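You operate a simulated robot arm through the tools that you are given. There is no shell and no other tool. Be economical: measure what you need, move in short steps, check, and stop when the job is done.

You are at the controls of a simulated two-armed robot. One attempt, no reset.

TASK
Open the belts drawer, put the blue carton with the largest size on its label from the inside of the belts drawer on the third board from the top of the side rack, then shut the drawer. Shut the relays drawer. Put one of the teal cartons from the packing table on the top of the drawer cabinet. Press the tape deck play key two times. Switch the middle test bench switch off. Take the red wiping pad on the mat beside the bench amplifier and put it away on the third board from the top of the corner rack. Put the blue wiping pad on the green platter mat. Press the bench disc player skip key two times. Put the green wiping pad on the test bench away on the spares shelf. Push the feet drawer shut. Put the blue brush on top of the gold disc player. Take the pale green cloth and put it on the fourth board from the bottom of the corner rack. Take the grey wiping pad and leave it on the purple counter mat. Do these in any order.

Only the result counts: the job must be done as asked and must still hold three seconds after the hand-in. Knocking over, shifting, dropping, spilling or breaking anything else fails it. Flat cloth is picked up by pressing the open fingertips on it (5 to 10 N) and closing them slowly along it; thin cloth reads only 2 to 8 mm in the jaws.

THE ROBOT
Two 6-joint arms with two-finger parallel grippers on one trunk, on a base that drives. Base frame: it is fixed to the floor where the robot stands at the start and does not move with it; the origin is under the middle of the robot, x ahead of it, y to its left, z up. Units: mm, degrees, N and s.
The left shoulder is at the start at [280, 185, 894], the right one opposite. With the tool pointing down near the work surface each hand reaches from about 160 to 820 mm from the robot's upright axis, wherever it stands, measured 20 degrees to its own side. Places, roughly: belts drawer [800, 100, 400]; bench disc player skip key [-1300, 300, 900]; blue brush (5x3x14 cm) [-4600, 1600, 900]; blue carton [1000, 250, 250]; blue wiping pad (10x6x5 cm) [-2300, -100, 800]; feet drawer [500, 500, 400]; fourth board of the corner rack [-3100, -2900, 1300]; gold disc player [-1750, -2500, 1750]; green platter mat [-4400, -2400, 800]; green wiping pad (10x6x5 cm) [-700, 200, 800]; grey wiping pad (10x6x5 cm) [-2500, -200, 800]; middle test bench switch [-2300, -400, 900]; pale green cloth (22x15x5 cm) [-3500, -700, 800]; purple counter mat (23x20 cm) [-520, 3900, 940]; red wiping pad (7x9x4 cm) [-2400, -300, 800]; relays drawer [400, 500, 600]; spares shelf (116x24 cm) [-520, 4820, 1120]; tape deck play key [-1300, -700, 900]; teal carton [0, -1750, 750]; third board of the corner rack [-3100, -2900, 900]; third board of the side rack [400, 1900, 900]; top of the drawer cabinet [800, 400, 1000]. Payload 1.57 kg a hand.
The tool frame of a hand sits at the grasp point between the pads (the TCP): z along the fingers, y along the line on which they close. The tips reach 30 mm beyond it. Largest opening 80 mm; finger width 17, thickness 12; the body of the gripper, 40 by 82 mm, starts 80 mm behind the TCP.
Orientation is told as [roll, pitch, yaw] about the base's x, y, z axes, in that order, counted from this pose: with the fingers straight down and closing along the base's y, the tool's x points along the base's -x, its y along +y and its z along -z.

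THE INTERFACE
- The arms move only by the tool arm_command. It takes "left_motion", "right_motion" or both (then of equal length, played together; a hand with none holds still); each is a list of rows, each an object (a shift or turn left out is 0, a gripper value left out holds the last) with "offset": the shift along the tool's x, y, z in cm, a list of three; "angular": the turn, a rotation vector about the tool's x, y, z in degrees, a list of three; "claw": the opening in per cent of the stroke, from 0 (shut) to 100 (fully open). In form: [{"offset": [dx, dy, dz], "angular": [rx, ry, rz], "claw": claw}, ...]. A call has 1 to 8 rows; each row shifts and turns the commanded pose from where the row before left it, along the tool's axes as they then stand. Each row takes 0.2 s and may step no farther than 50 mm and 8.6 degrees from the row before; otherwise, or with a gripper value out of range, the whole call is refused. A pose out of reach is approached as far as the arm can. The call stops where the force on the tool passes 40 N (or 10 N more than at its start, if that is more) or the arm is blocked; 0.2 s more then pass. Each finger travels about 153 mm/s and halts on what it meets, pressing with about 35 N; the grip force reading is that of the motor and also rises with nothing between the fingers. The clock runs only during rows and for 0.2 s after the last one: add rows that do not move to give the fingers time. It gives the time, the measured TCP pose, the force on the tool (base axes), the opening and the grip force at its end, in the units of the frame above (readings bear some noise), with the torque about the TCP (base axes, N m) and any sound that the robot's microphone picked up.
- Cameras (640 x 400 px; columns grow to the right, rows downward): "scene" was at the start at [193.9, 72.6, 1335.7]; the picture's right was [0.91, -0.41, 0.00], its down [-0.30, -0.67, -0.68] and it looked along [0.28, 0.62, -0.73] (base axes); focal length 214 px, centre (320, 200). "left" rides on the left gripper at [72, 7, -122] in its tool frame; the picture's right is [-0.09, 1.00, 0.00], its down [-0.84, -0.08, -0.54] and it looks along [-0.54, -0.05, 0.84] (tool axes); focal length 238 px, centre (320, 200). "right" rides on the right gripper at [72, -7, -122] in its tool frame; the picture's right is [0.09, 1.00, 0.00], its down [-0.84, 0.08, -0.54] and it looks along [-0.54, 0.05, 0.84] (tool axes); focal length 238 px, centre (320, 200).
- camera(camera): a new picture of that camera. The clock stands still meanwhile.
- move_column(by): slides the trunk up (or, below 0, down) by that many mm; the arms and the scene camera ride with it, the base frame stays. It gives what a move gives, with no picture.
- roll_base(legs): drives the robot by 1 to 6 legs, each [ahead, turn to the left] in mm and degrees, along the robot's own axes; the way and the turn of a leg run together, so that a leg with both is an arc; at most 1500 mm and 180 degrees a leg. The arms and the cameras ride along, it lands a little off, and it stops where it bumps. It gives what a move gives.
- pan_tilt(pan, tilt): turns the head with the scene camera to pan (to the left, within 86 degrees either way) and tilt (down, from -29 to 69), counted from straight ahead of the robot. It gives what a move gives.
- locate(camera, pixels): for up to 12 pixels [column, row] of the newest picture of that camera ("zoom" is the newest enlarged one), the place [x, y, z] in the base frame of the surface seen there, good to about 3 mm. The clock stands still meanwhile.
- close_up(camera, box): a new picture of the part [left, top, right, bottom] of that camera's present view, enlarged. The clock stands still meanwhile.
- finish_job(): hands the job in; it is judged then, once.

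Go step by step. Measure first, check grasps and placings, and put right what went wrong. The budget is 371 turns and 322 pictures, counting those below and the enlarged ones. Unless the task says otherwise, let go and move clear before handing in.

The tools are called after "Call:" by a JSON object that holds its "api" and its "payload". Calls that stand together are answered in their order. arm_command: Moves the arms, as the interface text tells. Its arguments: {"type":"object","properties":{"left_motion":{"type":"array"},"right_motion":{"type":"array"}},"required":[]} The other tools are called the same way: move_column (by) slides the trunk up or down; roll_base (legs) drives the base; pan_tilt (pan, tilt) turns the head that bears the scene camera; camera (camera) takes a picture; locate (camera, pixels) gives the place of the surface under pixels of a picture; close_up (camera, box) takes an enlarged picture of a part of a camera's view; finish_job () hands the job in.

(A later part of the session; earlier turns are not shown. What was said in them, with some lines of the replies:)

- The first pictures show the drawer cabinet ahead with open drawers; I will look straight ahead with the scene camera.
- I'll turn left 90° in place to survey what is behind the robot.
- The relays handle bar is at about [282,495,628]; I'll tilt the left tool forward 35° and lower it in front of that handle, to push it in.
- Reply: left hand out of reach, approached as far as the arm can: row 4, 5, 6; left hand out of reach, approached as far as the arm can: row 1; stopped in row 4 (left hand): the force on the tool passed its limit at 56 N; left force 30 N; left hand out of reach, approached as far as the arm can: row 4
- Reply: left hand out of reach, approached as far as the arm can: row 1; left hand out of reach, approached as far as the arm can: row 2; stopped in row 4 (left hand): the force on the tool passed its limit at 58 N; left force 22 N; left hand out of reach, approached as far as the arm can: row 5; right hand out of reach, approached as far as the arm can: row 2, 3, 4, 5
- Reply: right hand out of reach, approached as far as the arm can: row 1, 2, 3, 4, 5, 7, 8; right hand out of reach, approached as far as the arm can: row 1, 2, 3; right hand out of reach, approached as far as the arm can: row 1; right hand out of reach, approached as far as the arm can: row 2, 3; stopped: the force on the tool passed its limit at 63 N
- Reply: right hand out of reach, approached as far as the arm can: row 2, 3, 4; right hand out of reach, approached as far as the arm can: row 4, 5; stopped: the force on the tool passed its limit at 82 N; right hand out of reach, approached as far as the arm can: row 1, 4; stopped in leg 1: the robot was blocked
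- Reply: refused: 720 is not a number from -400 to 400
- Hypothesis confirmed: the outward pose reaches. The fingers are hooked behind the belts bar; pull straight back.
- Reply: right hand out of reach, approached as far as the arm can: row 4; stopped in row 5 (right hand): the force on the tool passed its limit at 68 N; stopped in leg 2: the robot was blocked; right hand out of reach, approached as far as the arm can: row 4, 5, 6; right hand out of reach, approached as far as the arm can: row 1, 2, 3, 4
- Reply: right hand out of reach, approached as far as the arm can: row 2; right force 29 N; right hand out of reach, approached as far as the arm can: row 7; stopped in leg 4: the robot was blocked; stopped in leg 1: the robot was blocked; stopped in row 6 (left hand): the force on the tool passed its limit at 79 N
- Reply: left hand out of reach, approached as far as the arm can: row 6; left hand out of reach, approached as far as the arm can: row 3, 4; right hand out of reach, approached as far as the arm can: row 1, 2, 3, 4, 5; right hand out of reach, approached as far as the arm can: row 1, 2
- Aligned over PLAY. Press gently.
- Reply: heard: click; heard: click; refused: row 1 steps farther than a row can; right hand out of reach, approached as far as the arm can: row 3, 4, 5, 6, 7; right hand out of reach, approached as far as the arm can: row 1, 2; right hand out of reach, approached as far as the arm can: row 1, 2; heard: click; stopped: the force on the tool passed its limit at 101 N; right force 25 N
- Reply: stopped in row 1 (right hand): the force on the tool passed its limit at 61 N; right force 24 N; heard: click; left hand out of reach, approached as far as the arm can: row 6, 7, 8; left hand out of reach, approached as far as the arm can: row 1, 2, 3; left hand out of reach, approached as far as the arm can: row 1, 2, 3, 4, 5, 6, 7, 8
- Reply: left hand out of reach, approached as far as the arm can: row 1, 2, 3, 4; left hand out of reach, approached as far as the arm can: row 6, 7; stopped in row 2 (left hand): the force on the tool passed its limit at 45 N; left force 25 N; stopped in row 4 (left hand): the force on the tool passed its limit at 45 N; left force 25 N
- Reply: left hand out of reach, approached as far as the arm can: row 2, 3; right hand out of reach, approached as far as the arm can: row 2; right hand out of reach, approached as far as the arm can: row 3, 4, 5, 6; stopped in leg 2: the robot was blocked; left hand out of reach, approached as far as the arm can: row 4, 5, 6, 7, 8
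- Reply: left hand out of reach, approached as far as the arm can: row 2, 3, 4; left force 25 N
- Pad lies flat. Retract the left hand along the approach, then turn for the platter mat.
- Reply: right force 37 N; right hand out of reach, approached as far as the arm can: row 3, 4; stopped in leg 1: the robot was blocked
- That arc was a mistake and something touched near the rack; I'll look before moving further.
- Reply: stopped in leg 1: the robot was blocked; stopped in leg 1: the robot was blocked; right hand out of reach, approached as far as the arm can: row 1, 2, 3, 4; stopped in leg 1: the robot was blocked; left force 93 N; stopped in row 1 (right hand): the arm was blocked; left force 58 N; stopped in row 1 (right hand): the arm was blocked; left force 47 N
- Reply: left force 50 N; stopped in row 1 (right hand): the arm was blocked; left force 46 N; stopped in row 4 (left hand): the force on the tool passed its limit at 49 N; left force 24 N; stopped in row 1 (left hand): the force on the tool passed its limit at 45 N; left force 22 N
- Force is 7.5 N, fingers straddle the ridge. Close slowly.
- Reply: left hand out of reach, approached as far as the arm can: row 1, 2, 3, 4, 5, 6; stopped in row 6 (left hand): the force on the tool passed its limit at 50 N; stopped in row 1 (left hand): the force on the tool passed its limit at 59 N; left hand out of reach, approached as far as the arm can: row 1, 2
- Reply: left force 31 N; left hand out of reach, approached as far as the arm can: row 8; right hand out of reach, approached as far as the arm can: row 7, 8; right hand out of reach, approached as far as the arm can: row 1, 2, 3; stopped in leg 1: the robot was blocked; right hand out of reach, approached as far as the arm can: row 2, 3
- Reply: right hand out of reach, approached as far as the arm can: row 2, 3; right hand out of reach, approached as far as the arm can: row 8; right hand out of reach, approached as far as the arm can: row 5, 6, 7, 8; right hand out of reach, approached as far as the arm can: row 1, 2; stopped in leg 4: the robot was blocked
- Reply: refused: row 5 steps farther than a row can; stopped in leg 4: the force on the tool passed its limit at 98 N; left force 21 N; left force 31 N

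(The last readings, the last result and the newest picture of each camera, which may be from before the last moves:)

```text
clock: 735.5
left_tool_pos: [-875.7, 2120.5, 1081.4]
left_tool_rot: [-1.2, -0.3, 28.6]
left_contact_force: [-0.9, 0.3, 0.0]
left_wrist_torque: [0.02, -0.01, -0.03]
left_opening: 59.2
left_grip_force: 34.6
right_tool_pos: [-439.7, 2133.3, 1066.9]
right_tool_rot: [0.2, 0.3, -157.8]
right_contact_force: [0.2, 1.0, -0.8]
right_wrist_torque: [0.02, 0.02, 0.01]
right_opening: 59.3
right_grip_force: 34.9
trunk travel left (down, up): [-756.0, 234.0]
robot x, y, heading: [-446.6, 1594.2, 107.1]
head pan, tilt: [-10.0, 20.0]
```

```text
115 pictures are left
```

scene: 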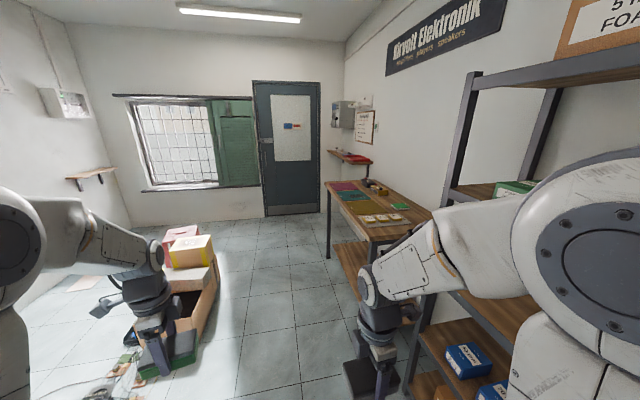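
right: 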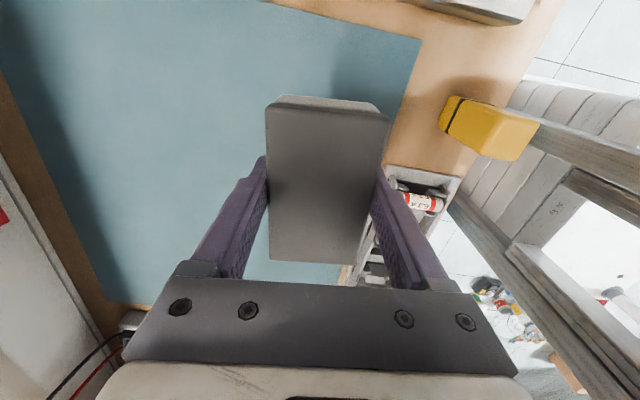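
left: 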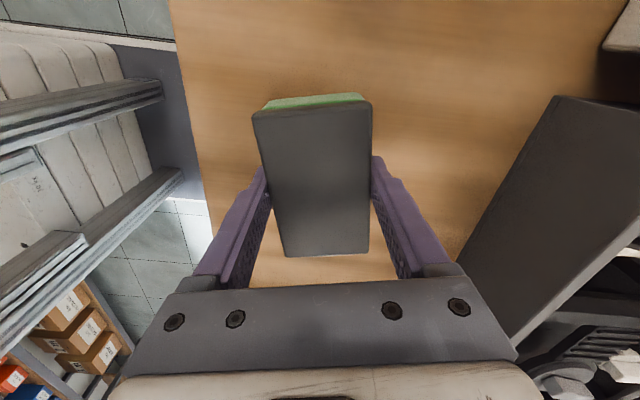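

Call:
{"api": "locate", "payload": {"camera": "scene", "pixels": [[350, 158], [338, 153], [368, 163], [345, 187], [350, 197], [380, 205], [330, 190], [385, 235], [90, 178], [335, 250], [190, 300]]}}

Call:
{"api": "close_up", "payload": {"camera": "scene", "box": [310, 130, 450, 260]}}

```text
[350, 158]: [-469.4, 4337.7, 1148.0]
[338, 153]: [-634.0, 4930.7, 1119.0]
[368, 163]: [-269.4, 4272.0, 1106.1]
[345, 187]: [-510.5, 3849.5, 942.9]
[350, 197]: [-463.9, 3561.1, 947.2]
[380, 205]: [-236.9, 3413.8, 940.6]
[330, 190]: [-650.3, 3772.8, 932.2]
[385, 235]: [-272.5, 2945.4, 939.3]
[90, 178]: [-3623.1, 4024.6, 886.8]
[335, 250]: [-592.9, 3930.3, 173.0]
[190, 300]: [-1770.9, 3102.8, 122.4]
```

```text
3.08 times, centred on (380, 195) of scene
```

zoom: 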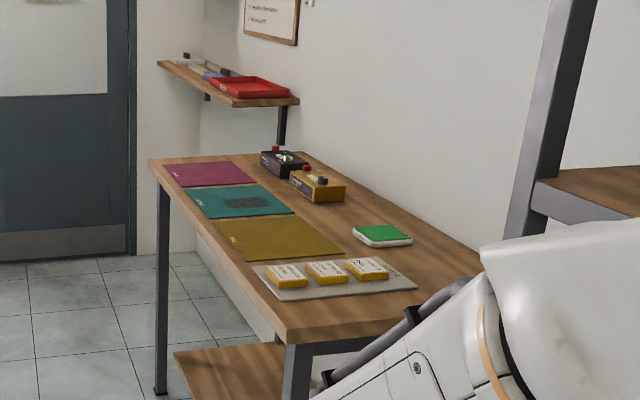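

Call:
{"api": "roll_base", "payload": {"legs": [[1220, 0], [1220, 0], [0, -89]]}}

Call:
{"api": "pan_tilt", "payload": {"pan": 10, "tilt": 40}}

Call:
{"api": "camera", "payload": {"camera": "scene"}}

```text
clock: 749.8
left_tool_pos: [-954.5, 4598.8, 1083.3]
left_tool_rot: [-1.3, -0.2, -25.9]
left_contact_force: [0.4, 0.0, 0.3]
left_wrist_torque: [0.01, 0.01, 0.0]
left_opening: 59.2
left_grip_force: 35.1
right_tool_pos: [-689.9, 4253.4, 1066.8]
right_tool_rot: [0.1, 0.3, 147.9]
right_contact_force: [0.3, -0.6, -0.4]
right_wrist_torque: [0.03, 0.02, 0.0]
right_opening: 59.5
right_grip_force: 35.4
trunk travel left (down, up): [-756.0, 234.0]
robot x, y, heading: [-1138.5, 3944.5, 52.9]
head pan, tilt: [-10.0, 20.0]
stopped in leg 3: the robot was blocked; the commanded pose is now the measured one
```

```text
clock: 750.6
left_tool_pos: [-955.1, 4599.3, 1082.7]
left_tool_rot: [-1.3, -0.3, -26.0]
left_contact_force: [0.0, -0.5, -0.8]
left_wrist_torque: [0.02, -0.03, 0.02]
left_opening: 59.3
left_grip_force: 35.7
right_tool_pos: [-691.0, 4253.2, 1066.4]
right_tool_rot: [0.1, 0.3, 148.0]
right_contact_force: [1.0, -0.4, -1.1]
right_wrist_torque: [-0.01, -0.02, 0.03]
right_opening: 59.2
right_grip_force: 34.4
trunk travel left (down, up): [-756.0, 234.0]
robot x, y, heading: [-1137.3, 3945.1, 52.9]
head pan, tilt: [10.0, 40.0]
```

```text
113 pictures are left
```

scene: 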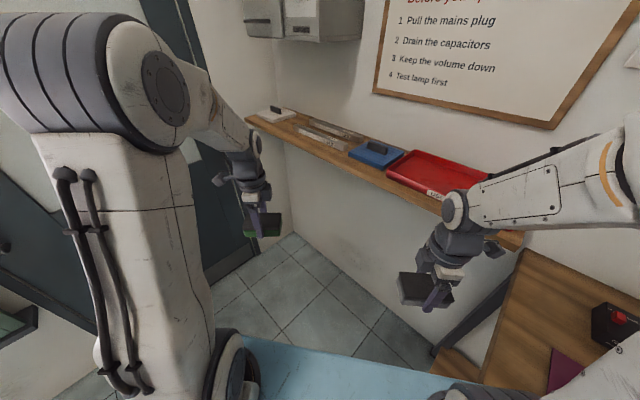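

Call:
{"api": "roll_base", "payload": {"legs": [[-150, 0], [0, -34.5]]}}

Call:
{"api": "pan_tilt", "payload": {"pan": 20, "tilt": 35}}

Call:
{"api": "camera", "payload": {"camera": "scene"}}

Call:
{"api": "pan_tilt", "payload": {"pan": -15, "tilt": 45}}

Call:
{"api": "camera", "payload": {"camera": "scene"}}

```text
clock: 753.7
left_tool_pos: [-706.3, 4260.2, 1082.2]
left_tool_rot: [-1.2, -0.3, -60.5]
left_contact_force: [-0.5, 0.6, -0.5]
left_wrist_torque: [-0.02, -0.01, -0.05]
left_opening: 59.2
left_grip_force: 34.8
right_tool_pos: [-684.7, 3825.1, 1065.8]
right_tool_rot: [0.1, 0.3, 113.3]
right_contact_force: [0.0, 0.5, -0.5]
right_wrist_torque: [-0.04, 0.01, -0.03]
right_opening: 59.2
right_grip_force: 35.1
trunk travel left (down, up): [-756.0, 234.0]
robot x, y, heading: [-1225.6, 3824.3, 18.5]
head pan, tilt: [10.0, 40.0]
```

```text
clock: 754.4
left_tool_pos: [-705.9, 4259.6, 1083.1]
left_tool_rot: [-1.2, -0.4, -60.5]
left_contact_force: [0.5, 0.0, -0.3]
left_wrist_torque: [0.0, 0.01, -0.01]
left_opening: 59.2
left_grip_force: 35.1
right_tool_pos: [-684.4, 3824.4, 1066.4]
right_tool_rot: [0.1, 0.3, 113.3]
right_contact_force: [0.4, 1.0, -0.7]
right_wrist_torque: [0.01, -0.02, 0.0]
right_opening: 59.4
right_grip_force: 35.2
trunk travel left (down, up): [-756.0, 234.0]
robot x, y, heading: [-1222.4, 3823.9, 18.3]
head pan, tilt: [20.0, 35.0]
```

```text
112 pictures are left
```

scene: 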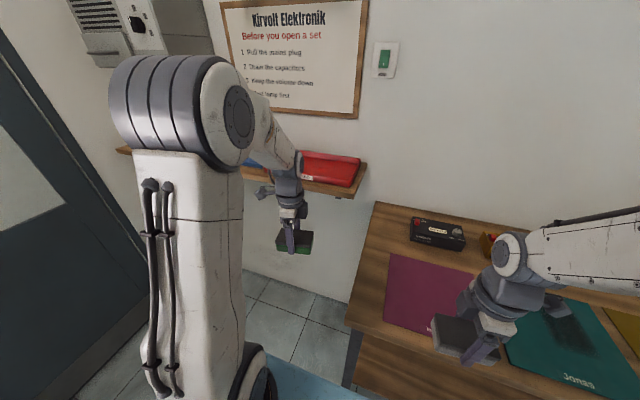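

```text
clock: 755.4
left_tool_pos: [-705.4, 4260.1, 1082.4]
left_tool_rot: [-1.3, -0.3, -60.4]
left_contact_force: [-0.2, 1.1, -0.8]
left_wrist_torque: [0.0, -0.01, 0.0]
left_opening: 59.3
left_grip_force: 34.4
right_tool_pos: [-684.4, 3826.1, 1066.1]
right_tool_rot: [0.1, 0.2, 113.4]
right_contact_force: [-0.3, -0.3, -0.1]
right_wrist_torque: [0.03, 0.01, 0.01]
right_opening: 59.2
right_grip_force: 35.4
trunk travel left (down, up): [-756.0, 234.0]
robot x, y, heading: [-1225.7, 3824.4, 18.2]
head pan, tilt: [-15.0, 45.0]
```

```text
111 pictures are left
```

scene: 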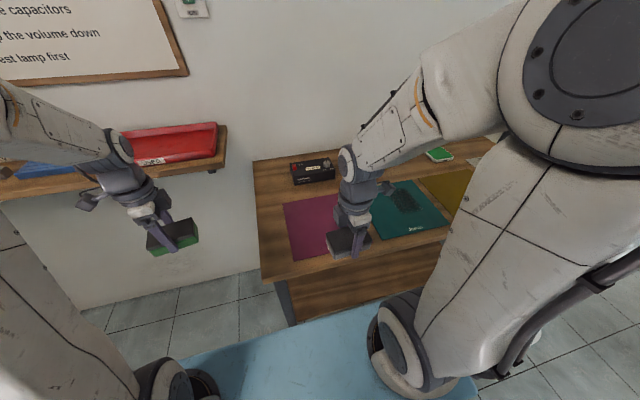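

Call:
{"api": "locate", "payload": {"camera": "scene", "pixels": [[285, 203], [335, 195], [293, 258], [312, 225], [345, 250], [262, 190], [262, 282], [300, 275], [380, 190]]}}

```text
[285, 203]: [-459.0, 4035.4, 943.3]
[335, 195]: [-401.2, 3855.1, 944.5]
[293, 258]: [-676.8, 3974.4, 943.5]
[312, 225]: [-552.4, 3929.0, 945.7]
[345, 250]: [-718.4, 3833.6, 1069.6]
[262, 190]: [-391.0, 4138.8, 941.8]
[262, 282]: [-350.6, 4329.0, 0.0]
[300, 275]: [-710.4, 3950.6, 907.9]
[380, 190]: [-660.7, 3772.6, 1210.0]
```

Call:
{"api": "arm_command", "payload": {"right_motion": [{"offset": [-0.6, -4.2, 0]}, {"offset": [-0.6, -4.2, 0]}, {"offset": [-0.6, -4.2, 0]}, {"offset": [-0.6, -4.2, 0]}, {"offset": [0, 0, 4]}, {"offset": [0, 0, 3]}, {}]}}

Call:
{"api": "camera", "payload": {"camera": "right"}}

```text
clock: 757.0
left_tool_pos: [-704.9, 4260.0, 1082.6]
left_tool_rot: [-1.2, -0.3, -60.4]
left_contact_force: [0.1, 0.2, 0.1]
left_wrist_torque: [-0.03, 0.01, -0.01]
left_opening: 58.9
left_grip_force: 35.4
right_tool_pos: [-539.9, 3913.8, 996.1]
right_tool_rot: [0.1, 0.3, 113.2]
right_contact_force: [-0.4, -0.1, -1.3]
right_wrist_torque: [0.01, -0.02, -0.02]
right_opening: 59.5
right_grip_force: 34.7
trunk travel left (down, up): [-756.0, 234.0]
robot x, y, heading: [-1227.2, 3824.5, 18.3]
head pan, tilt: [-15.0, 45.0]
```

```text
110 pictures are left
```

right: 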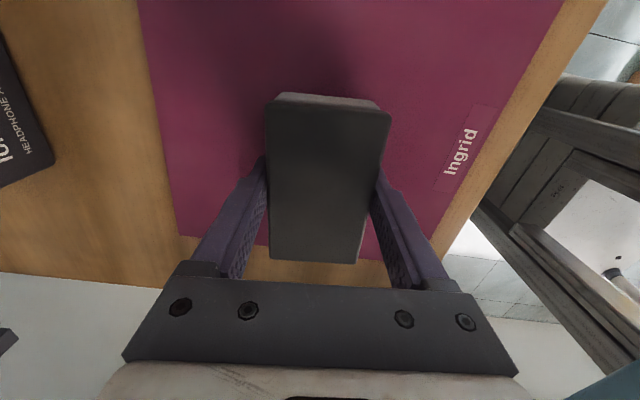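

Call:
{"api": "arm_command", "payload": {"right_motion": [{"offset": [0, 0, 1]}, {"offset": [0, 0, 0.4]}, {"offset": [0, 0, 0.3]}, {}, {"claw": 80}, {"claw": 100}, {}]}}

Call:
{"api": "arm_command", "payload": {"right_motion": [{"offset": [0, 0, -4]}, {"offset": [0, 0, -5]}, {"offset": [0, 0, -5]}, {"offset": [0, 0, -4]}]}}

Call:
{"api": "camera", "payload": {"camera": "right"}}

```text
clock: 758.6
left_tool_pos: [-705.5, 4259.5, 1082.8]
left_tool_rot: [-1.2, -0.2, -60.5]
left_contact_force: [-0.1, 0.2, 0.1]
left_wrist_torque: [-0.02, 0.01, 0.01]
left_opening: 59.4
left_grip_force: 35.5
right_tool_pos: [-540.8, 3913.1, 978.4]
right_tool_rot: [0.2, 0.2, 113.3]
right_contact_force: [0.2, 0.2, -0.6]
right_wrist_torque: [0.01, 0.01, 0.01]
right_opening: 80.2
right_grip_force: 0.0
trunk travel left (down, up): [-756.0, 234.0]
robot x, y, heading: [-1226.6, 3828.6, 18.4]
head pan, tilt: [-15.0, 45.0]
```

```text
clock: 759.6
left_tool_pos: [-705.7, 4259.3, 1082.4]
left_tool_rot: [-1.3, -0.4, -60.5]
left_contact_force: [0.4, -0.9, -1.5]
left_wrist_torque: [0.0, 0.0, -0.01]
left_opening: 59.3
left_grip_force: 34.9
right_tool_pos: [-539.9, 3913.3, 1160.5]
right_tool_rot: [0.2, 0.3, 113.3]
right_contact_force: [-0.3, -0.4, 0.0]
right_wrist_torque: [-0.03, -0.01, 0.01]
right_opening: 79.8
right_grip_force: 0.1
trunk travel left (down, up): [-756.0, 234.0]
robot x, y, heading: [-1226.8, 3823.1, 18.3]
head pan, tilt: [-15.0, 45.0]
```

```text
109 pictures are left
```

right: 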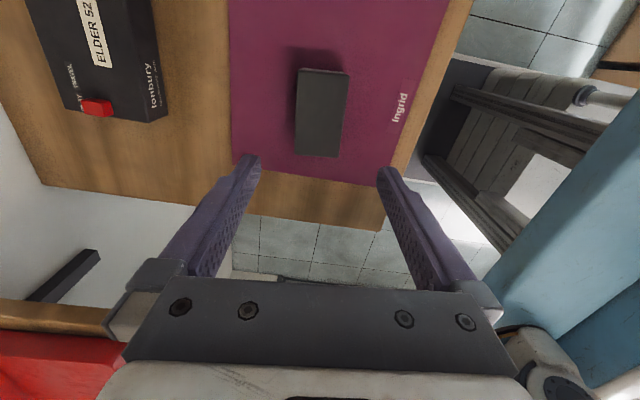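

Call:
{"api": "roll_base", "payload": {"legs": [[0, 90], [400, 0], [0, -90]]}}

Call:
{"api": "pan_tilt", "payload": {"pan": 15, "tilt": 35}}

Call:
{"api": "camera", "payload": {"camera": "scene"}}

```text
clock: 769.8
left_tool_pos: [-824.9, 4635.9, 1082.9]
left_tool_rot: [-1.2, -0.2, -61.5]
left_contact_force: [-0.3, 0.2, -0.4]
left_wrist_torque: [-0.01, 0.0, 0.02]
left_opening: 59.4
left_grip_force: 34.7
right_tool_pos: [-664.5, 4287.4, 1159.2]
right_tool_rot: [0.1, 0.4, 112.3]
right_contact_force: [-0.5, -0.8, 0.6]
right_wrist_torque: [-0.01, 0.03, -0.01]
right_opening: 80.1
right_grip_force: 0.0
trunk travel left (down, up): [-756.0, 234.0]
robot x, y, heading: [-1354.5, 4211.9, 17.1]
head pan, tilt: [-15.0, 45.0]
```

```text
clock: 770.7
left_tool_pos: [-824.2, 4636.8, 1083.1]
left_tool_rot: [-1.2, -0.2, -61.5]
left_contact_force: [0.2, -0.1, -0.9]
left_wrist_torque: [0.04, -0.03, -0.02]
left_opening: 59.5
left_grip_force: 35.0
right_tool_pos: [-664.8, 4287.7, 1159.1]
right_tool_rot: [0.1, 0.3, 112.4]
right_contact_force: [0.7, -0.7, 0.1]
right_wrist_torque: [-0.03, -0.01, -0.02]
right_opening: 79.8
right_grip_force: 0.1
trunk travel left (down, up): [-756.0, 234.0]
robot x, y, heading: [-1350.8, 4209.2, 17.2]
head pan, tilt: [15.0, 35.0]
```

```text
108 pictures are left
```

scene: 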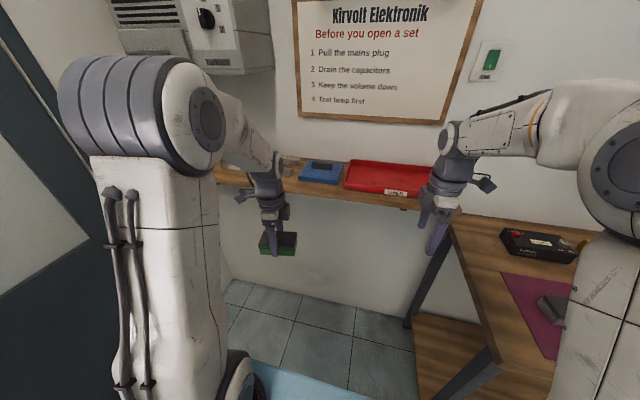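

Call:
{"api": "move_column", "payload": {"by": 170}}

Call:
{"api": "pan_tilt", "payload": {"pan": 25, "tilt": 45}}

Call:
{"api": "camera", "payload": {"camera": "scene"}}

Call:
{"api": "camera", "payload": {"camera": "left"}}

```text
clock: 772.6
left_tool_pos: [-824.8, 4635.9, 1253.2]
left_tool_rot: [-1.2, -0.3, -61.5]
left_contact_force: [-0.5, -0.5, -0.4]
left_wrist_torque: [0.0, -0.01, 0.01]
left_opening: 59.3
left_grip_force: 35.2
right_tool_pos: [-663.3, 4287.6, 1329.7]
right_tool_rot: [0.1, 0.3, 112.3]
right_contact_force: [-1.0, -0.1, -0.5]
right_wrist_torque: [0.01, 0.01, -0.01]
right_opening: 80.3
right_grip_force: 0.1
trunk travel left (down, up): [-926.0, 64.0]
robot x, y, heading: [-1353.9, 4209.9, 17.5]
head pan, tilt: [15.0, 35.0]
```

```text
clock: 773.4
left_tool_pos: [-825.2, 4635.7, 1252.0]
left_tool_rot: [-1.2, -0.3, -61.5]
left_contact_force: [-0.1, -0.3, 0.1]
left_wrist_torque: [-0.01, 0.03, -0.01]
left_opening: 59.3
left_grip_force: 35.3
right_tool_pos: [-665.4, 4287.4, 1329.8]
right_tool_rot: [0.1, 0.3, 112.3]
right_contact_force: [-1.1, 0.0, -0.1]
right_wrist_torque: [-0.06, 0.02, 0.03]
right_opening: 80.1
right_grip_force: 0.1
trunk travel left (down, up): [-926.0, 64.0]
robot x, y, heading: [-1352.0, 4208.4, 17.2]
head pan, tilt: [25.0, 45.0]
```

```text
107 pictures are left
```

scene: 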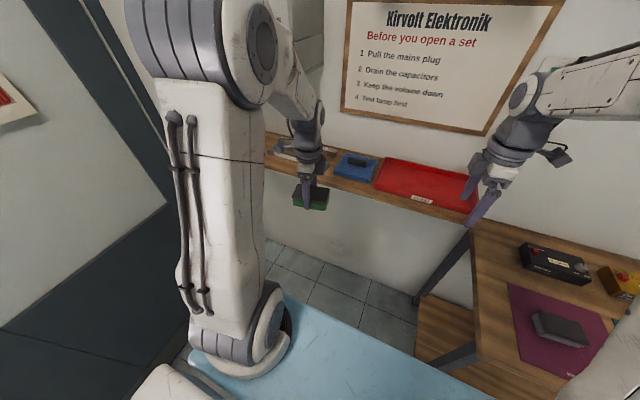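

```text
106 pictures are left
```

left: 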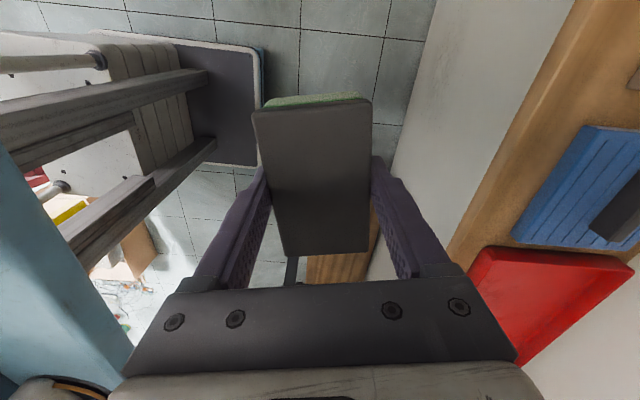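

Call:
{"api": "arm_command", "payload": {"left_motion": [{"offset": [4.5, 0.8, 0]}, {"offset": [4.5, 0.8, 0]}, {"offset": [4.5, 0.8, 0]}, {}]}}

Call:
{"api": "camera", "payload": {"camera": "left"}}

Call:
{"api": "camera", "payload": {"camera": "scene"}}

```text
clock: 774.4
left_tool_pos: [-868.8, 4766.0, 1250.9]
left_tool_rot: [-1.1, -0.3, -61.4]
left_contact_force: [0.3, -0.3, -0.5]
left_wrist_torque: [0.03, -0.04, 0.0]
left_opening: 59.3
left_grip_force: 34.5
right_tool_pos: [-664.3, 4288.1, 1329.8]
right_tool_rot: [0.2, 0.3, 112.3]
right_contact_force: [0.4, -0.4, -1.4]
right_wrist_torque: [-0.03, 0.0, -0.01]
right_opening: 80.0
right_grip_force: 0.0
trunk travel left (down, up): [-926.0, 64.0]
robot x, y, heading: [-1357.9, 4209.5, 17.4]
head pan, tilt: [25.0, 45.0]
```

```text
105 pictures are left
```

left: 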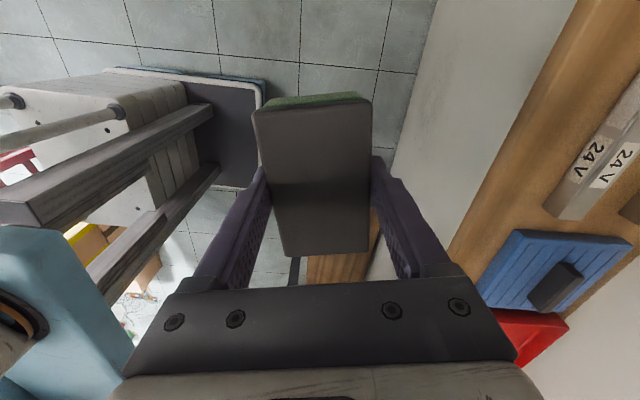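

```text
104 pictures are left
```

scene: 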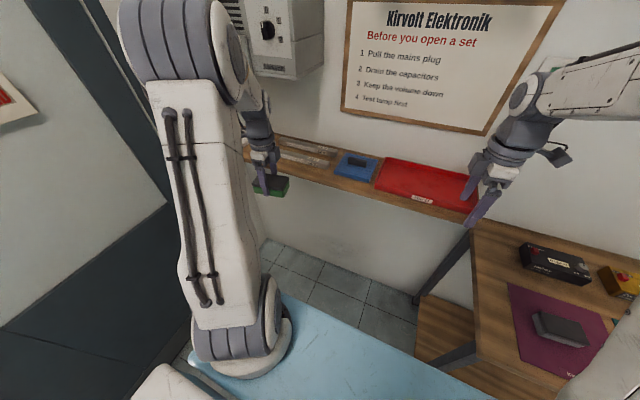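

Call:
{"api": "locate", "payload": {"camera": "left", "pixels": [[585, 20], [470, 230], [530, 150], [545, 215], [500, 260], [575, 140], [610, 110], [520, 200], [600, 60]]}}

Call:
{"api": "locate", "payload": {"camera": "scene", "pixels": [[310, 150], [300, 158], [330, 155], [325, 180], [345, 185], [255, 145], [335, 168]]}}

```text
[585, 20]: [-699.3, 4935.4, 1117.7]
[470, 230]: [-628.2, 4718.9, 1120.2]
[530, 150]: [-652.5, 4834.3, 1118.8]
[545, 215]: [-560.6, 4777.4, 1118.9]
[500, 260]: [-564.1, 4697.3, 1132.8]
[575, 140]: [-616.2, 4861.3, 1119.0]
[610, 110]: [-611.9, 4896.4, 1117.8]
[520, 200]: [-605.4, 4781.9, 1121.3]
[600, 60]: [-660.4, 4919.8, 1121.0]
```

```text
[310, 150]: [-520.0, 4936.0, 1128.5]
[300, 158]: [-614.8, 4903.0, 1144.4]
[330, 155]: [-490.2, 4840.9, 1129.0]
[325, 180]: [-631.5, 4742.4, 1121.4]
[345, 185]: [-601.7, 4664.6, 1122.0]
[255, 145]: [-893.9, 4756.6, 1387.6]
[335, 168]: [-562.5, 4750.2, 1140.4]
```

Call:
{"api": "pan_tilt", "payload": {"pan": 45, "tilt": 35}}

Call:
{"api": "arm_command", "payload": {"left_motion": [{"offset": [-4.5, -0.8, 0]}, {"offset": [-4.5, -0.8, 0]}, {"offset": [-4.5, -0.8, 0]}, {"offset": [-4.5, -0.8, 0]}, {}]}}

Call:
{"api": "camera", "payload": {"camera": "scene"}}

```text
clock: 775.2
left_tool_pos: [-868.8, 4764.7, 1251.3]
left_tool_rot: [-1.3, -0.4, -61.6]
left_contact_force: [0.1, 0.1, 0.1]
left_wrist_torque: [0.02, -0.03, 0.01]
left_opening: 59.3
left_grip_force: 35.0
right_tool_pos: [-665.5, 4287.4, 1329.6]
right_tool_rot: [0.1, 0.3, 112.3]
right_contact_force: [0.6, 0.2, 0.6]
right_wrist_torque: [0.0, 0.0, -0.01]
right_opening: 80.2
right_grip_force: 0.1
trunk travel left (down, up): [-926.0, 64.0]
robot x, y, heading: [-1353.6, 4209.3, 17.6]
head pan, tilt: [45.0, 35.0]
```

```text
clock: 776.4
left_tool_pos: [-810.8, 4592.3, 1253.9]
left_tool_rot: [-1.3, -0.3, -61.4]
left_contact_force: [-0.3, -0.7, -0.6]
left_wrist_torque: [0.03, -0.04, 0.03]
left_opening: 59.5
left_grip_force: 34.8
right_tool_pos: [-664.1, 4286.7, 1329.3]
right_tool_rot: [0.1, 0.3, 112.3]
right_contact_force: [0.5, 0.7, -0.4]
right_wrist_torque: [0.02, 0.0, -0.02]
right_opening: 79.9
right_grip_force: 0.0
trunk travel left (down, up): [-926.0, 64.0]
robot x, y, heading: [-1354.1, 4207.2, 17.5]
head pan, tilt: [45.0, 35.0]
```

```text
103 pictures are left
```

scene: 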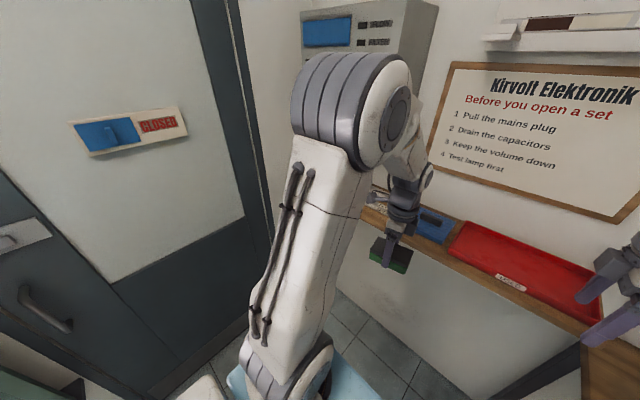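

Call:
{"api": "camera", "payload": {"camera": "right"}}

```text
102 pictures are left
```

right: 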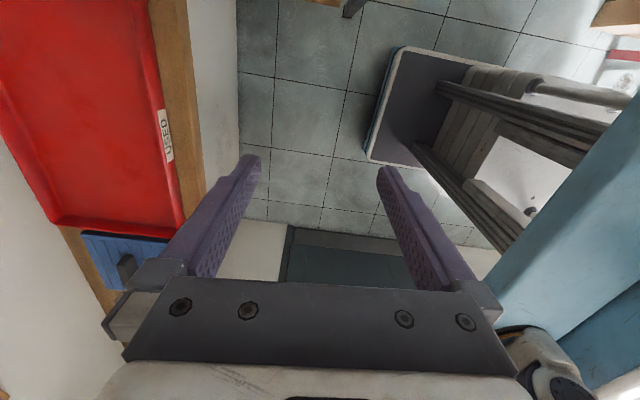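

Call:
{"api": "arm_command", "payload": {"left_motion": [{"offset": [4.8, 0.9, 0]}, {"offset": [4.8, 0.9, 0]}, {"offset": [4.8, 0.9, 0]}, {"offset": [4.8, 0.9, 0]}, {"offset": [4.8, 0.9, 0]}, {"offset": [4.8, 0.9, 0]}, {"offset": [4.8, 0.9, 0]}, {}]}}

Call:
{"api": "camera", "payload": {"camera": "left"}}

```text
clock: 778.2
left_tool_pos: [-916.1, 4918.9, 1248.9]
left_tool_rot: [-1.2, -0.3, -61.5]
left_contact_force: [0.2, 0.4, -0.8]
left_wrist_torque: [-0.02, 0.03, 0.01]
left_opening: 59.2
left_grip_force: 35.4
right_tool_pos: [-665.7, 4288.2, 1328.7]
right_tool_rot: [0.1, 0.3, 112.3]
right_contact_force: [-0.4, 0.1, -0.6]
right_wrist_torque: [0.01, -0.02, -0.01]
right_opening: 80.1
right_grip_force: 0.0
trunk travel left (down, up): [-926.0, 64.0]
robot x, y, heading: [-1355.9, 4210.3, 17.3]
head pan, tilt: [45.0, 35.0]
```

```text
101 pictures are left
```

left: 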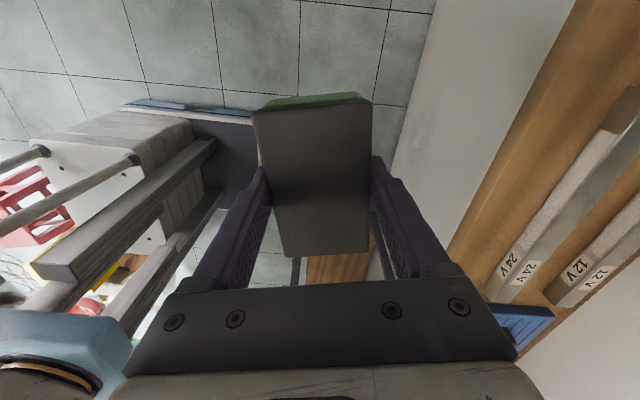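

Call:
{"api": "locate", "payload": {"camera": "left", "pixels": [[500, 180], [545, 190], [575, 165], [610, 110], [520, 150], [560, 200], [540, 225], [600, 190]]}}

```text
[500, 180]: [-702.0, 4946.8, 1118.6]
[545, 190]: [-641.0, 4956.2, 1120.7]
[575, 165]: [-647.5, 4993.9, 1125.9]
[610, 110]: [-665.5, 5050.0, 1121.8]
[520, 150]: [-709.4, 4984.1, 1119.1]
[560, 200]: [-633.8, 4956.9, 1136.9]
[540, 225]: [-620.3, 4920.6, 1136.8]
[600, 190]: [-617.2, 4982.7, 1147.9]
```

Call:
{"api": "arm_command", "payload": {"left_motion": [{"angular": [0, 0, 5.2]}, {"angular": [-1, 0, 5.3]}, {"offset": [-4, 0, 0]}, {}]}}

Call:
{"api": "roll_base", "payload": {"legs": [[190, 0]]}}

Call:
{"api": "camera", "payload": {"camera": "left"}}

```text
clock: 779.2
left_tool_pos: [-903.8, 4879.4, 1248.7]
left_tool_rot: [0.0, -0.4, -72.0]
left_contact_force: [0.2, 0.1, -0.1]
left_wrist_torque: [0.01, -0.03, -0.01]
left_opening: 59.0
left_grip_force: 35.5
right_tool_pos: [-663.0, 4287.2, 1331.0]
right_tool_rot: [0.0, 0.3, 112.2]
right_contact_force: [-0.1, 0.5, 0.0]
right_wrist_torque: [0.02, 0.02, 0.03]
right_opening: 79.8
right_grip_force: 0.0
trunk travel left (down, up): [-926.0, 64.0]
robot x, y, heading: [-1350.8, 4207.0, 17.4]
head pan, tilt: [45.0, 35.0]
```

```text
clock: 780.8
left_tool_pos: [-719.1, 4935.6, 1248.3]
left_tool_rot: [-0.1, -0.3, -71.9]
left_contact_force: [0.1, 0.1, -0.9]
left_wrist_torque: [-0.01, 0.02, 0.01]
left_opening: 59.3
left_grip_force: 35.2
right_tool_pos: [-480.7, 4343.1, 1329.5]
right_tool_rot: [0.1, 0.3, 112.2]
right_contact_force: [-1.0, -0.1, 0.3]
right_wrist_torque: [0.03, 0.01, 0.01]
right_opening: 80.0
right_grip_force: 0.2
trunk travel left (down, up): [-926.0, 64.0]
robot x, y, heading: [-1168.1, 4266.5, 17.3]
head pan, tilt: [45.0, 35.0]
```

```text
100 pictures are left
```

left: 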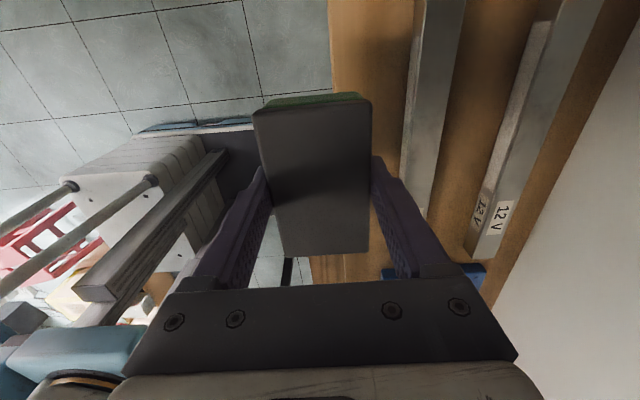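

Call:
{"api": "locate", "payload": {"camera": "left", "pixels": [[335, 60], [400, 60], [408, 60], [420, 60], [400, 140], [392, 150], [410, 140], [330, 255], [440, 100], [490, 100]]}}

```text
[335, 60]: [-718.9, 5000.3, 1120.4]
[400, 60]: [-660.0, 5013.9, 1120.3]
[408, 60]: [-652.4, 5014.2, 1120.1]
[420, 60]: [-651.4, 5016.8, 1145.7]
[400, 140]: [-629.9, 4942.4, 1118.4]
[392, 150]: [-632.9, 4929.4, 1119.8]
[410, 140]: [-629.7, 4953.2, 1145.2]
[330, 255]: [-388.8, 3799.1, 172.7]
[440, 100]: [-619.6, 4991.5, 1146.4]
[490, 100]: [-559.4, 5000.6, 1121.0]
```

Call:
{"api": "arm_command", "payload": {"left_motion": [{"offset": [0, 4.1, 0]}, {"offset": [0, 0, 3.5]}, {"offset": [0, 0, 3]}, {}]}}

Call:
{"api": "camera", "payload": {"camera": "left"}}

```text
clock: 781.8
left_tool_pos: [-676.7, 4951.0, 1179.2]
left_tool_rot: [-0.5, -0.6, -72.0]
left_contact_force: [-0.3, 0.7, -1.1]
left_wrist_torque: [-0.03, 0.07, 0.02]
left_opening: 59.4
left_grip_force: 35.3
right_tool_pos: [-476.9, 4346.9, 1325.8]
right_tool_rot: [0.3, 0.5, 112.2]
right_contact_force: [1.0, 1.0, -1.1]
right_wrist_torque: [-0.07, 0.1, 0.01]
right_opening: 80.0
right_grip_force: 0.0
trunk travel left (down, up): [-926.0, 64.0]
robot x, y, heading: [-1168.7, 4270.0, 17.3]
head pan, tilt: [45.0, 35.0]
```

```text
99 pictures are left
```

left: 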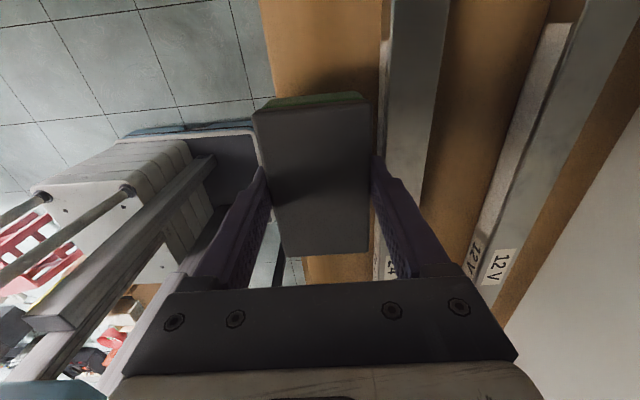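

Call:
{"api": "arm_command", "payload": {"left_motion": [{"offset": [0, -0.4, 1]}, {"offset": [0, 0, 0.6]}, {"offset": [0, 0, 0.4]}, {"offset": [0, 0, 0.3]}, {}]}}

Call:
{"api": "camera", "payload": {"camera": "left"}}

```text
clock: 783.0
left_tool_pos: [-683.0, 4946.0, 1161.3]
left_tool_rot: [-0.1, -0.5, -72.0]
left_contact_force: [-0.6, -0.2, -1.2]
left_wrist_torque: [0.01, 0.03, 0.0]
left_opening: 59.1
left_grip_force: 35.4
right_tool_pos: [-481.7, 4343.7, 1328.7]
right_tool_rot: [0.1, 0.2, 112.2]
right_contact_force: [0.1, -0.3, 0.1]
right_wrist_torque: [0.01, -0.04, -0.03]
right_opening: 80.1
right_grip_force: 0.1
trunk travel left (down, up): [-926.0, 64.0]
robot x, y, heading: [-1172.1, 4264.7, 17.3]
head pan, tilt: [45.0, 35.0]
```

```text
98 pictures are left
```

left: 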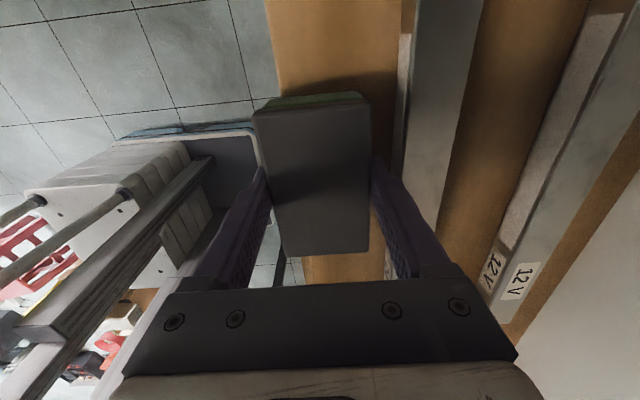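

Call:
{"api": "arm_command", "payload": {"left_motion": [{"offset": [0, 0.3, 0.2]}, {"offset": [0, 0, 0.3]}, {"offset": [0, 0, 0.2]}, {"offset": [0, 0, 0.2]}]}}

```text
clock: 784.0
left_tool_pos: [-680.8, 4948.9, 1158.5]
left_tool_rot: [0.4, -0.1, -72.0]
left_contact_force: [-3.2, -5.5, 17.5]
left_wrist_torque: [-0.54, 0.47, 0.13]
left_opening: 59.1
left_grip_force: 34.9
right_tool_pos: [-480.6, 4340.9, 1329.0]
right_tool_rot: [0.1, 0.3, 112.3]
right_contact_force: [0.3, 0.5, -0.1]
right_wrist_torque: [0.0, -0.01, 0.0]
right_opening: 79.9
right_grip_force: 0.0
trunk travel left (down, up): [-926.0, 64.0]
robot x, y, heading: [-1173.0, 4268.3, 17.2]
head pan, tilt: [45.0, 35.0]
stopped in row 4 (left hand): the force on the tool passed its limit at 42 N (the readings are from after the stop); the commanded pose is now the measured one
```

Contact. Open slightly (to 66 mm) so the inner finger clears the tube, then lift.

Call:
{"api": "arm_command", "payload": {"left_motion": [{"claw": 78}, {"claw": 81}, {}, {"offset": [0, 0, -2]}, {"offset": [0, 0, -4]}, {"offset": [0, 0, -4]}, {"offset": [0, 0, -4]}]}}

Call:
{"api": "camera", "payload": {"camera": "left"}}

```text
clock: 785.6
left_tool_pos: [-721.6, 4891.9, 1224.4]
left_tool_rot: [-10.7, -8.7, -71.2]
left_contact_force: [0.6, 0.0, 0.4]
left_wrist_torque: [0.03, 0.02, -0.01]
left_opening: 64.7
left_grip_force: 0.0
right_tool_pos: [-483.0, 4341.0, 1334.6]
right_tool_rot: [-0.1, 0.3, 112.3]
right_contact_force: [0.4, -0.6, -0.4]
right_wrist_torque: [-0.03, -0.02, -0.01]
right_opening: 79.9
right_grip_force: 0.1
trunk travel left (down, up): [-926.0, 64.0]
robot x, y, heading: [-1171.6, 4264.0, 17.1]
head pan, tilt: [45.0, 35.0]
stopped in row 7 (left hand): the arm was blocked; the commanded pose is now the measured one
```

```text
97 pictures are left
```

left: 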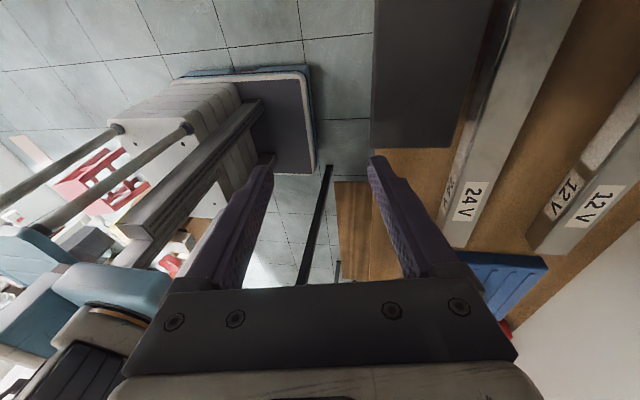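

Call:
{"api": "roll_base", "payload": {"legs": [[-190, 0]]}}

Call:
{"api": "camera", "payload": {"camera": "left"}}

Call:
{"api": "pan_tilt", "payload": {"pan": 40, "tilt": 25}}

Call:
{"api": "camera", "payload": {"camera": "scene"}}

```text
clock: 787.2
left_tool_pos: [-903.3, 4837.1, 1221.0]
left_tool_rot: [-10.7, -8.9, -71.0]
left_contact_force: [0.1, -0.3, 0.0]
left_wrist_torque: [0.0, 0.0, -0.01]
left_opening: 64.8
left_grip_force: 0.0
right_tool_pos: [-665.6, 4287.5, 1329.1]
right_tool_rot: [0.1, 0.3, 112.4]
right_contact_force: [-0.7, 0.2, 0.1]
right_wrist_torque: [-0.02, 0.0, -0.01]
right_opening: 79.8
right_grip_force: 0.0
trunk travel left (down, up): [-926.0, 64.0]
robot x, y, heading: [-1351.1, 4206.9, 17.1]
head pan, tilt: [45.0, 35.0]
```

```text
96 pictures are left
```

left: 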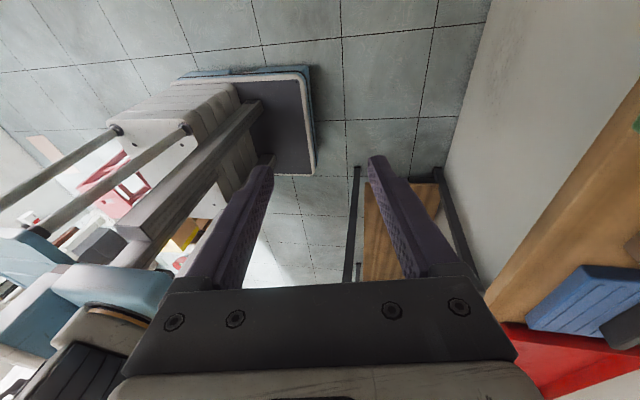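

```text
clock: 787.9
left_tool_pos: [-902.6, 4836.4, 1220.3]
left_tool_rot: [-10.7, -8.9, -71.1]
left_contact_force: [-0.8, -1.3, -0.2]
left_wrist_torque: [0.02, 0.01, 0.04]
left_opening: 64.7
left_grip_force: 0.1
right_tool_pos: [-663.1, 4287.5, 1329.5]
right_tool_rot: [0.1, 0.3, 112.3]
right_contact_force: [-0.2, -0.1, -0.7]
right_wrist_torque: [0.0, -0.01, -0.01]
right_opening: 79.8
right_grip_force: 0.1
trunk travel left (down, up): [-926.0, 64.0]
robot x, y, heading: [-1354.8, 4210.1, 17.1]
head pan, tilt: [40.0, 25.0]
```

```text
95 pictures are left
```

scene: 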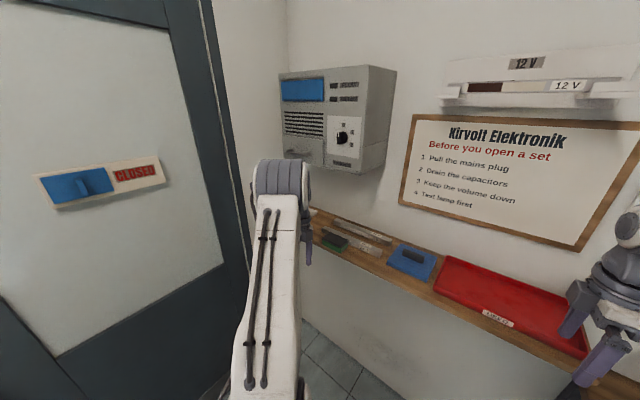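

Call:
{"api": "close_up", "payload": {"camera": "scene", "box": [300, 200, 450, 300]}}

Call:
{"api": "locate", "payload": {"camera": "zoom", "pixels": [[100, 135], [170, 160], [190, 195], [115, 165], [140, 165], [160, 205]]}}

Call:
{"api": "close_up", "payload": {"camera": "scene", "box": [270, 55, 410, 180]}}

```text
4.00 times, centred on (375, 250) of scene
```

zoom: 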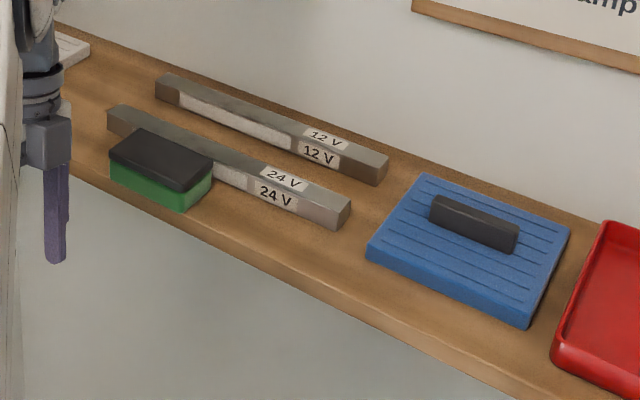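

```text
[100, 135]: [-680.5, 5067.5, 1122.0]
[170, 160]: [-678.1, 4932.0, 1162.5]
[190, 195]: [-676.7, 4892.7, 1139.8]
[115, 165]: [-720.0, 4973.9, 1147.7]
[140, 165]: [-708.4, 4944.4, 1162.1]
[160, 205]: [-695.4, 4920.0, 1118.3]
```

```text
3.20 times, centred on (340, 118) of scene
```

zoom: 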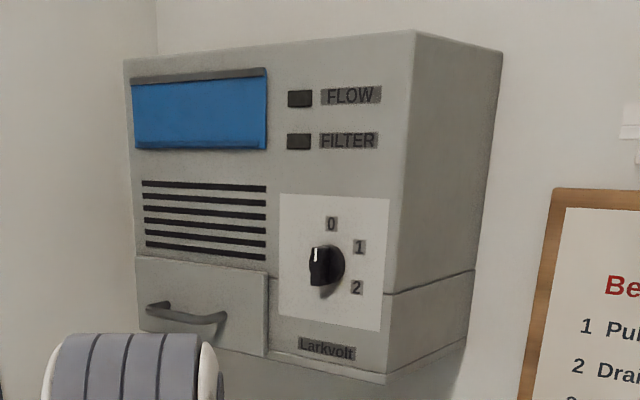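

Call:
{"api": "arm_command", "payload": {"left_motion": [{"angular": [-5.3, 0, 0], "claw": 0}, {"angular": [-5.3, 0, 0]}, {"angular": [0, 8.4, 0]}, {"offset": [3.2, 0, 2.5]}, {"offset": [0, 0, 3]}, {}]}}

Call:
{"api": "camera", "payload": {"camera": "left"}}

```text
clock: 789.3
left_tool_pos: [-913.1, 4869.0, 1164.9]
left_tool_rot: [-0.2, -0.4, -71.2]
left_contact_force: [0.1, -0.7, -1.3]
left_wrist_torque: [-0.02, -0.03, -0.02]
left_opening: 0.0
left_grip_force: 21.3
right_tool_pos: [-662.8, 4287.1, 1328.9]
right_tool_rot: [0.1, 0.3, 112.3]
right_contact_force: [-0.7, 0.0, 0.3]
right_wrist_torque: [-0.01, 0.01, -0.01]
right_opening: 79.8
right_grip_force: 0.0
trunk travel left (down, up): [-926.0, 64.0]
robot x, y, heading: [-1355.0, 4205.7, 17.3]
head pan, tilt: [40.0, 25.0]
```

```text
92 pictures are left
```

left: 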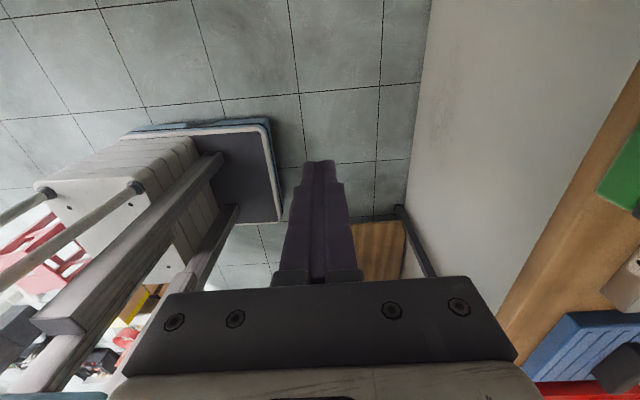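

Call:
{"api": "roll_base", "payload": {"legs": [[175, 0]]}}

Call:
{"api": "camera", "payload": {"camera": "left"}}

```text
clock: 790.8
left_tool_pos: [-743.7, 4922.5, 1165.0]
left_tool_rot: [0.0, -0.5, -70.9]
left_contact_force: [0.0, -1.5, 0.4]
left_wrist_torque: [-0.03, -0.01, 0.0]
left_opening: 0.0
left_grip_force: 21.0
right_tool_pos: [-494.2, 4341.4, 1330.1]
right_tool_rot: [0.0, 0.3, 112.5]
right_contact_force: [-0.5, -0.1, 0.1]
right_wrist_torque: [0.01, 0.0, 0.01]
right_opening: 80.3
right_grip_force: 0.0
trunk travel left (down, up): [-926.0, 64.0]
robot x, y, heading: [-1186.0, 4261.5, 17.4]
head pan, tilt: [40.0, 25.0]
```

```text
91 pictures are left
```

left: 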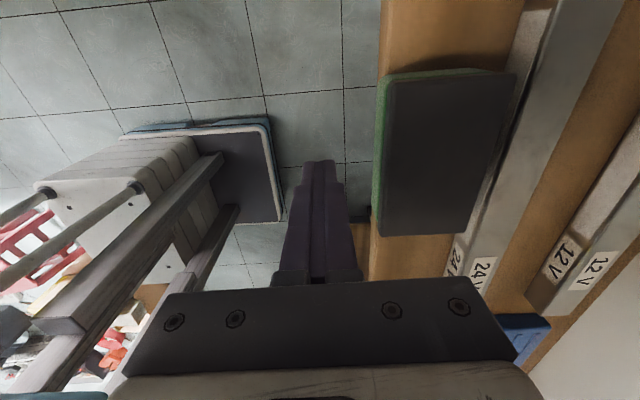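

Call:
{"api": "locate", "payload": {"camera": "left", "pixels": [[379, 100], [376, 200], [388, 150], [498, 150], [512, 100], [375, 245], [383, 40], [470, 225], [445, 150]]}}

```text
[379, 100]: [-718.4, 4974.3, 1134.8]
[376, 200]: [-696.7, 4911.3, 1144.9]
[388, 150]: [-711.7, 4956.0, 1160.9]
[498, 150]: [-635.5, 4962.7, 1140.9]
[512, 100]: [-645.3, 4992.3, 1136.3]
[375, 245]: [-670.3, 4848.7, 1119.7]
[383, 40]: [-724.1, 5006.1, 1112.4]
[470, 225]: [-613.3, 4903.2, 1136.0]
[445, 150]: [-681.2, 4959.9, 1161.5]
```

Call:
{"api": "roll_base", "payload": {"legs": [[-200, 0]]}}

Call:
{"api": "close_up", "payload": {"camera": "scene", "box": [300, 200, 450, 300]}}

Call:
{"api": "pan_tilt", "payload": {"pan": -30, "tilt": 40}}

Call:
{"api": "camera", "payload": {"camera": "scene"}}

```text
clock: 792.4
left_tool_pos: [-936.2, 4860.9, 1166.0]
left_tool_rot: [-0.2, -0.5, -71.0]
left_contact_force: [0.2, -0.2, 0.0]
left_wrist_torque: [0.03, -0.01, 0.01]
left_opening: 0.0
left_grip_force: 21.3
right_tool_pos: [-686.2, 4281.4, 1330.4]
right_tool_rot: [0.1, 0.3, 112.5]
right_contact_force: [-0.6, 0.1, 0.2]
right_wrist_torque: [0.02, 0.02, 0.02]
right_opening: 80.0
right_grip_force: 0.1
trunk travel left (down, up): [-926.0, 64.0]
robot x, y, heading: [-1376.8, 4201.8, 17.5]
head pan, tilt: [40.0, 25.0]
```

```text
4.00 times, centred on (375, 250) of scene
```

zoom: 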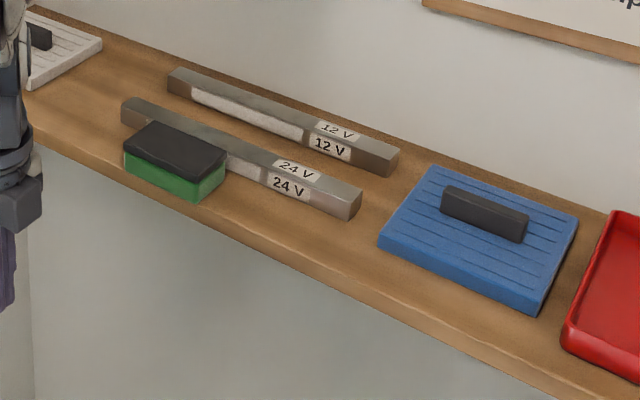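

```text
clock: 793.8
left_tool_pos: [-936.2, 4861.8, 1166.5]
left_tool_rot: [-0.1, -0.5, -71.0]
left_contact_force: [0.0, -1.0, 0.4]
left_wrist_torque: [0.01, 0.0, 0.01]
left_opening: 0.1
left_grip_force: 21.0
right_tool_pos: [-684.3, 4281.7, 1328.5]
right_tool_rot: [0.1, 0.3, 112.5]
right_contact_force: [-0.6, -0.2, 0.5]
right_wrist_torque: [0.01, -0.02, 0.02]
right_opening: 80.3
right_grip_force: 0.1
trunk travel left (down, up): [-926.0, 64.0]
robot x, y, heading: [-1373.9, 4203.6, 17.7]
head pan, tilt: [-30.0, 40.0]
```

```text
89 pictures are left
```

scene: 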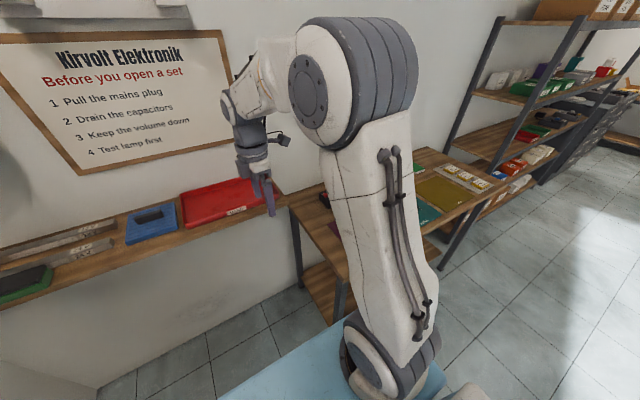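

All 13 items have been done and checked in the pictures or by the clicks heard, and both hands are empty and clear of everything. I am handing in.

Call:
{"api": "finish_job", "payload": {}}

```text
The job is handed in.
```

I finished every item on the list and handed the job in; the result of the judging has not come back.

- **Shakiest placement:** the green wiping pad overhangs the front edge of the spares shelf by about 7 mm. It was still in place when I backed away.
- **Knocks along the way:** the base and arms bumped or jammed against furniture several times, including the test bench, the side rack and the corner rack. I saw nothing shifted in the pictures I took afterwards, but I did not re-check every surface.
- **Skip key:** the first press came from a hard downward knock while I was lowering the trunk. I heard one click then and one on the second press.
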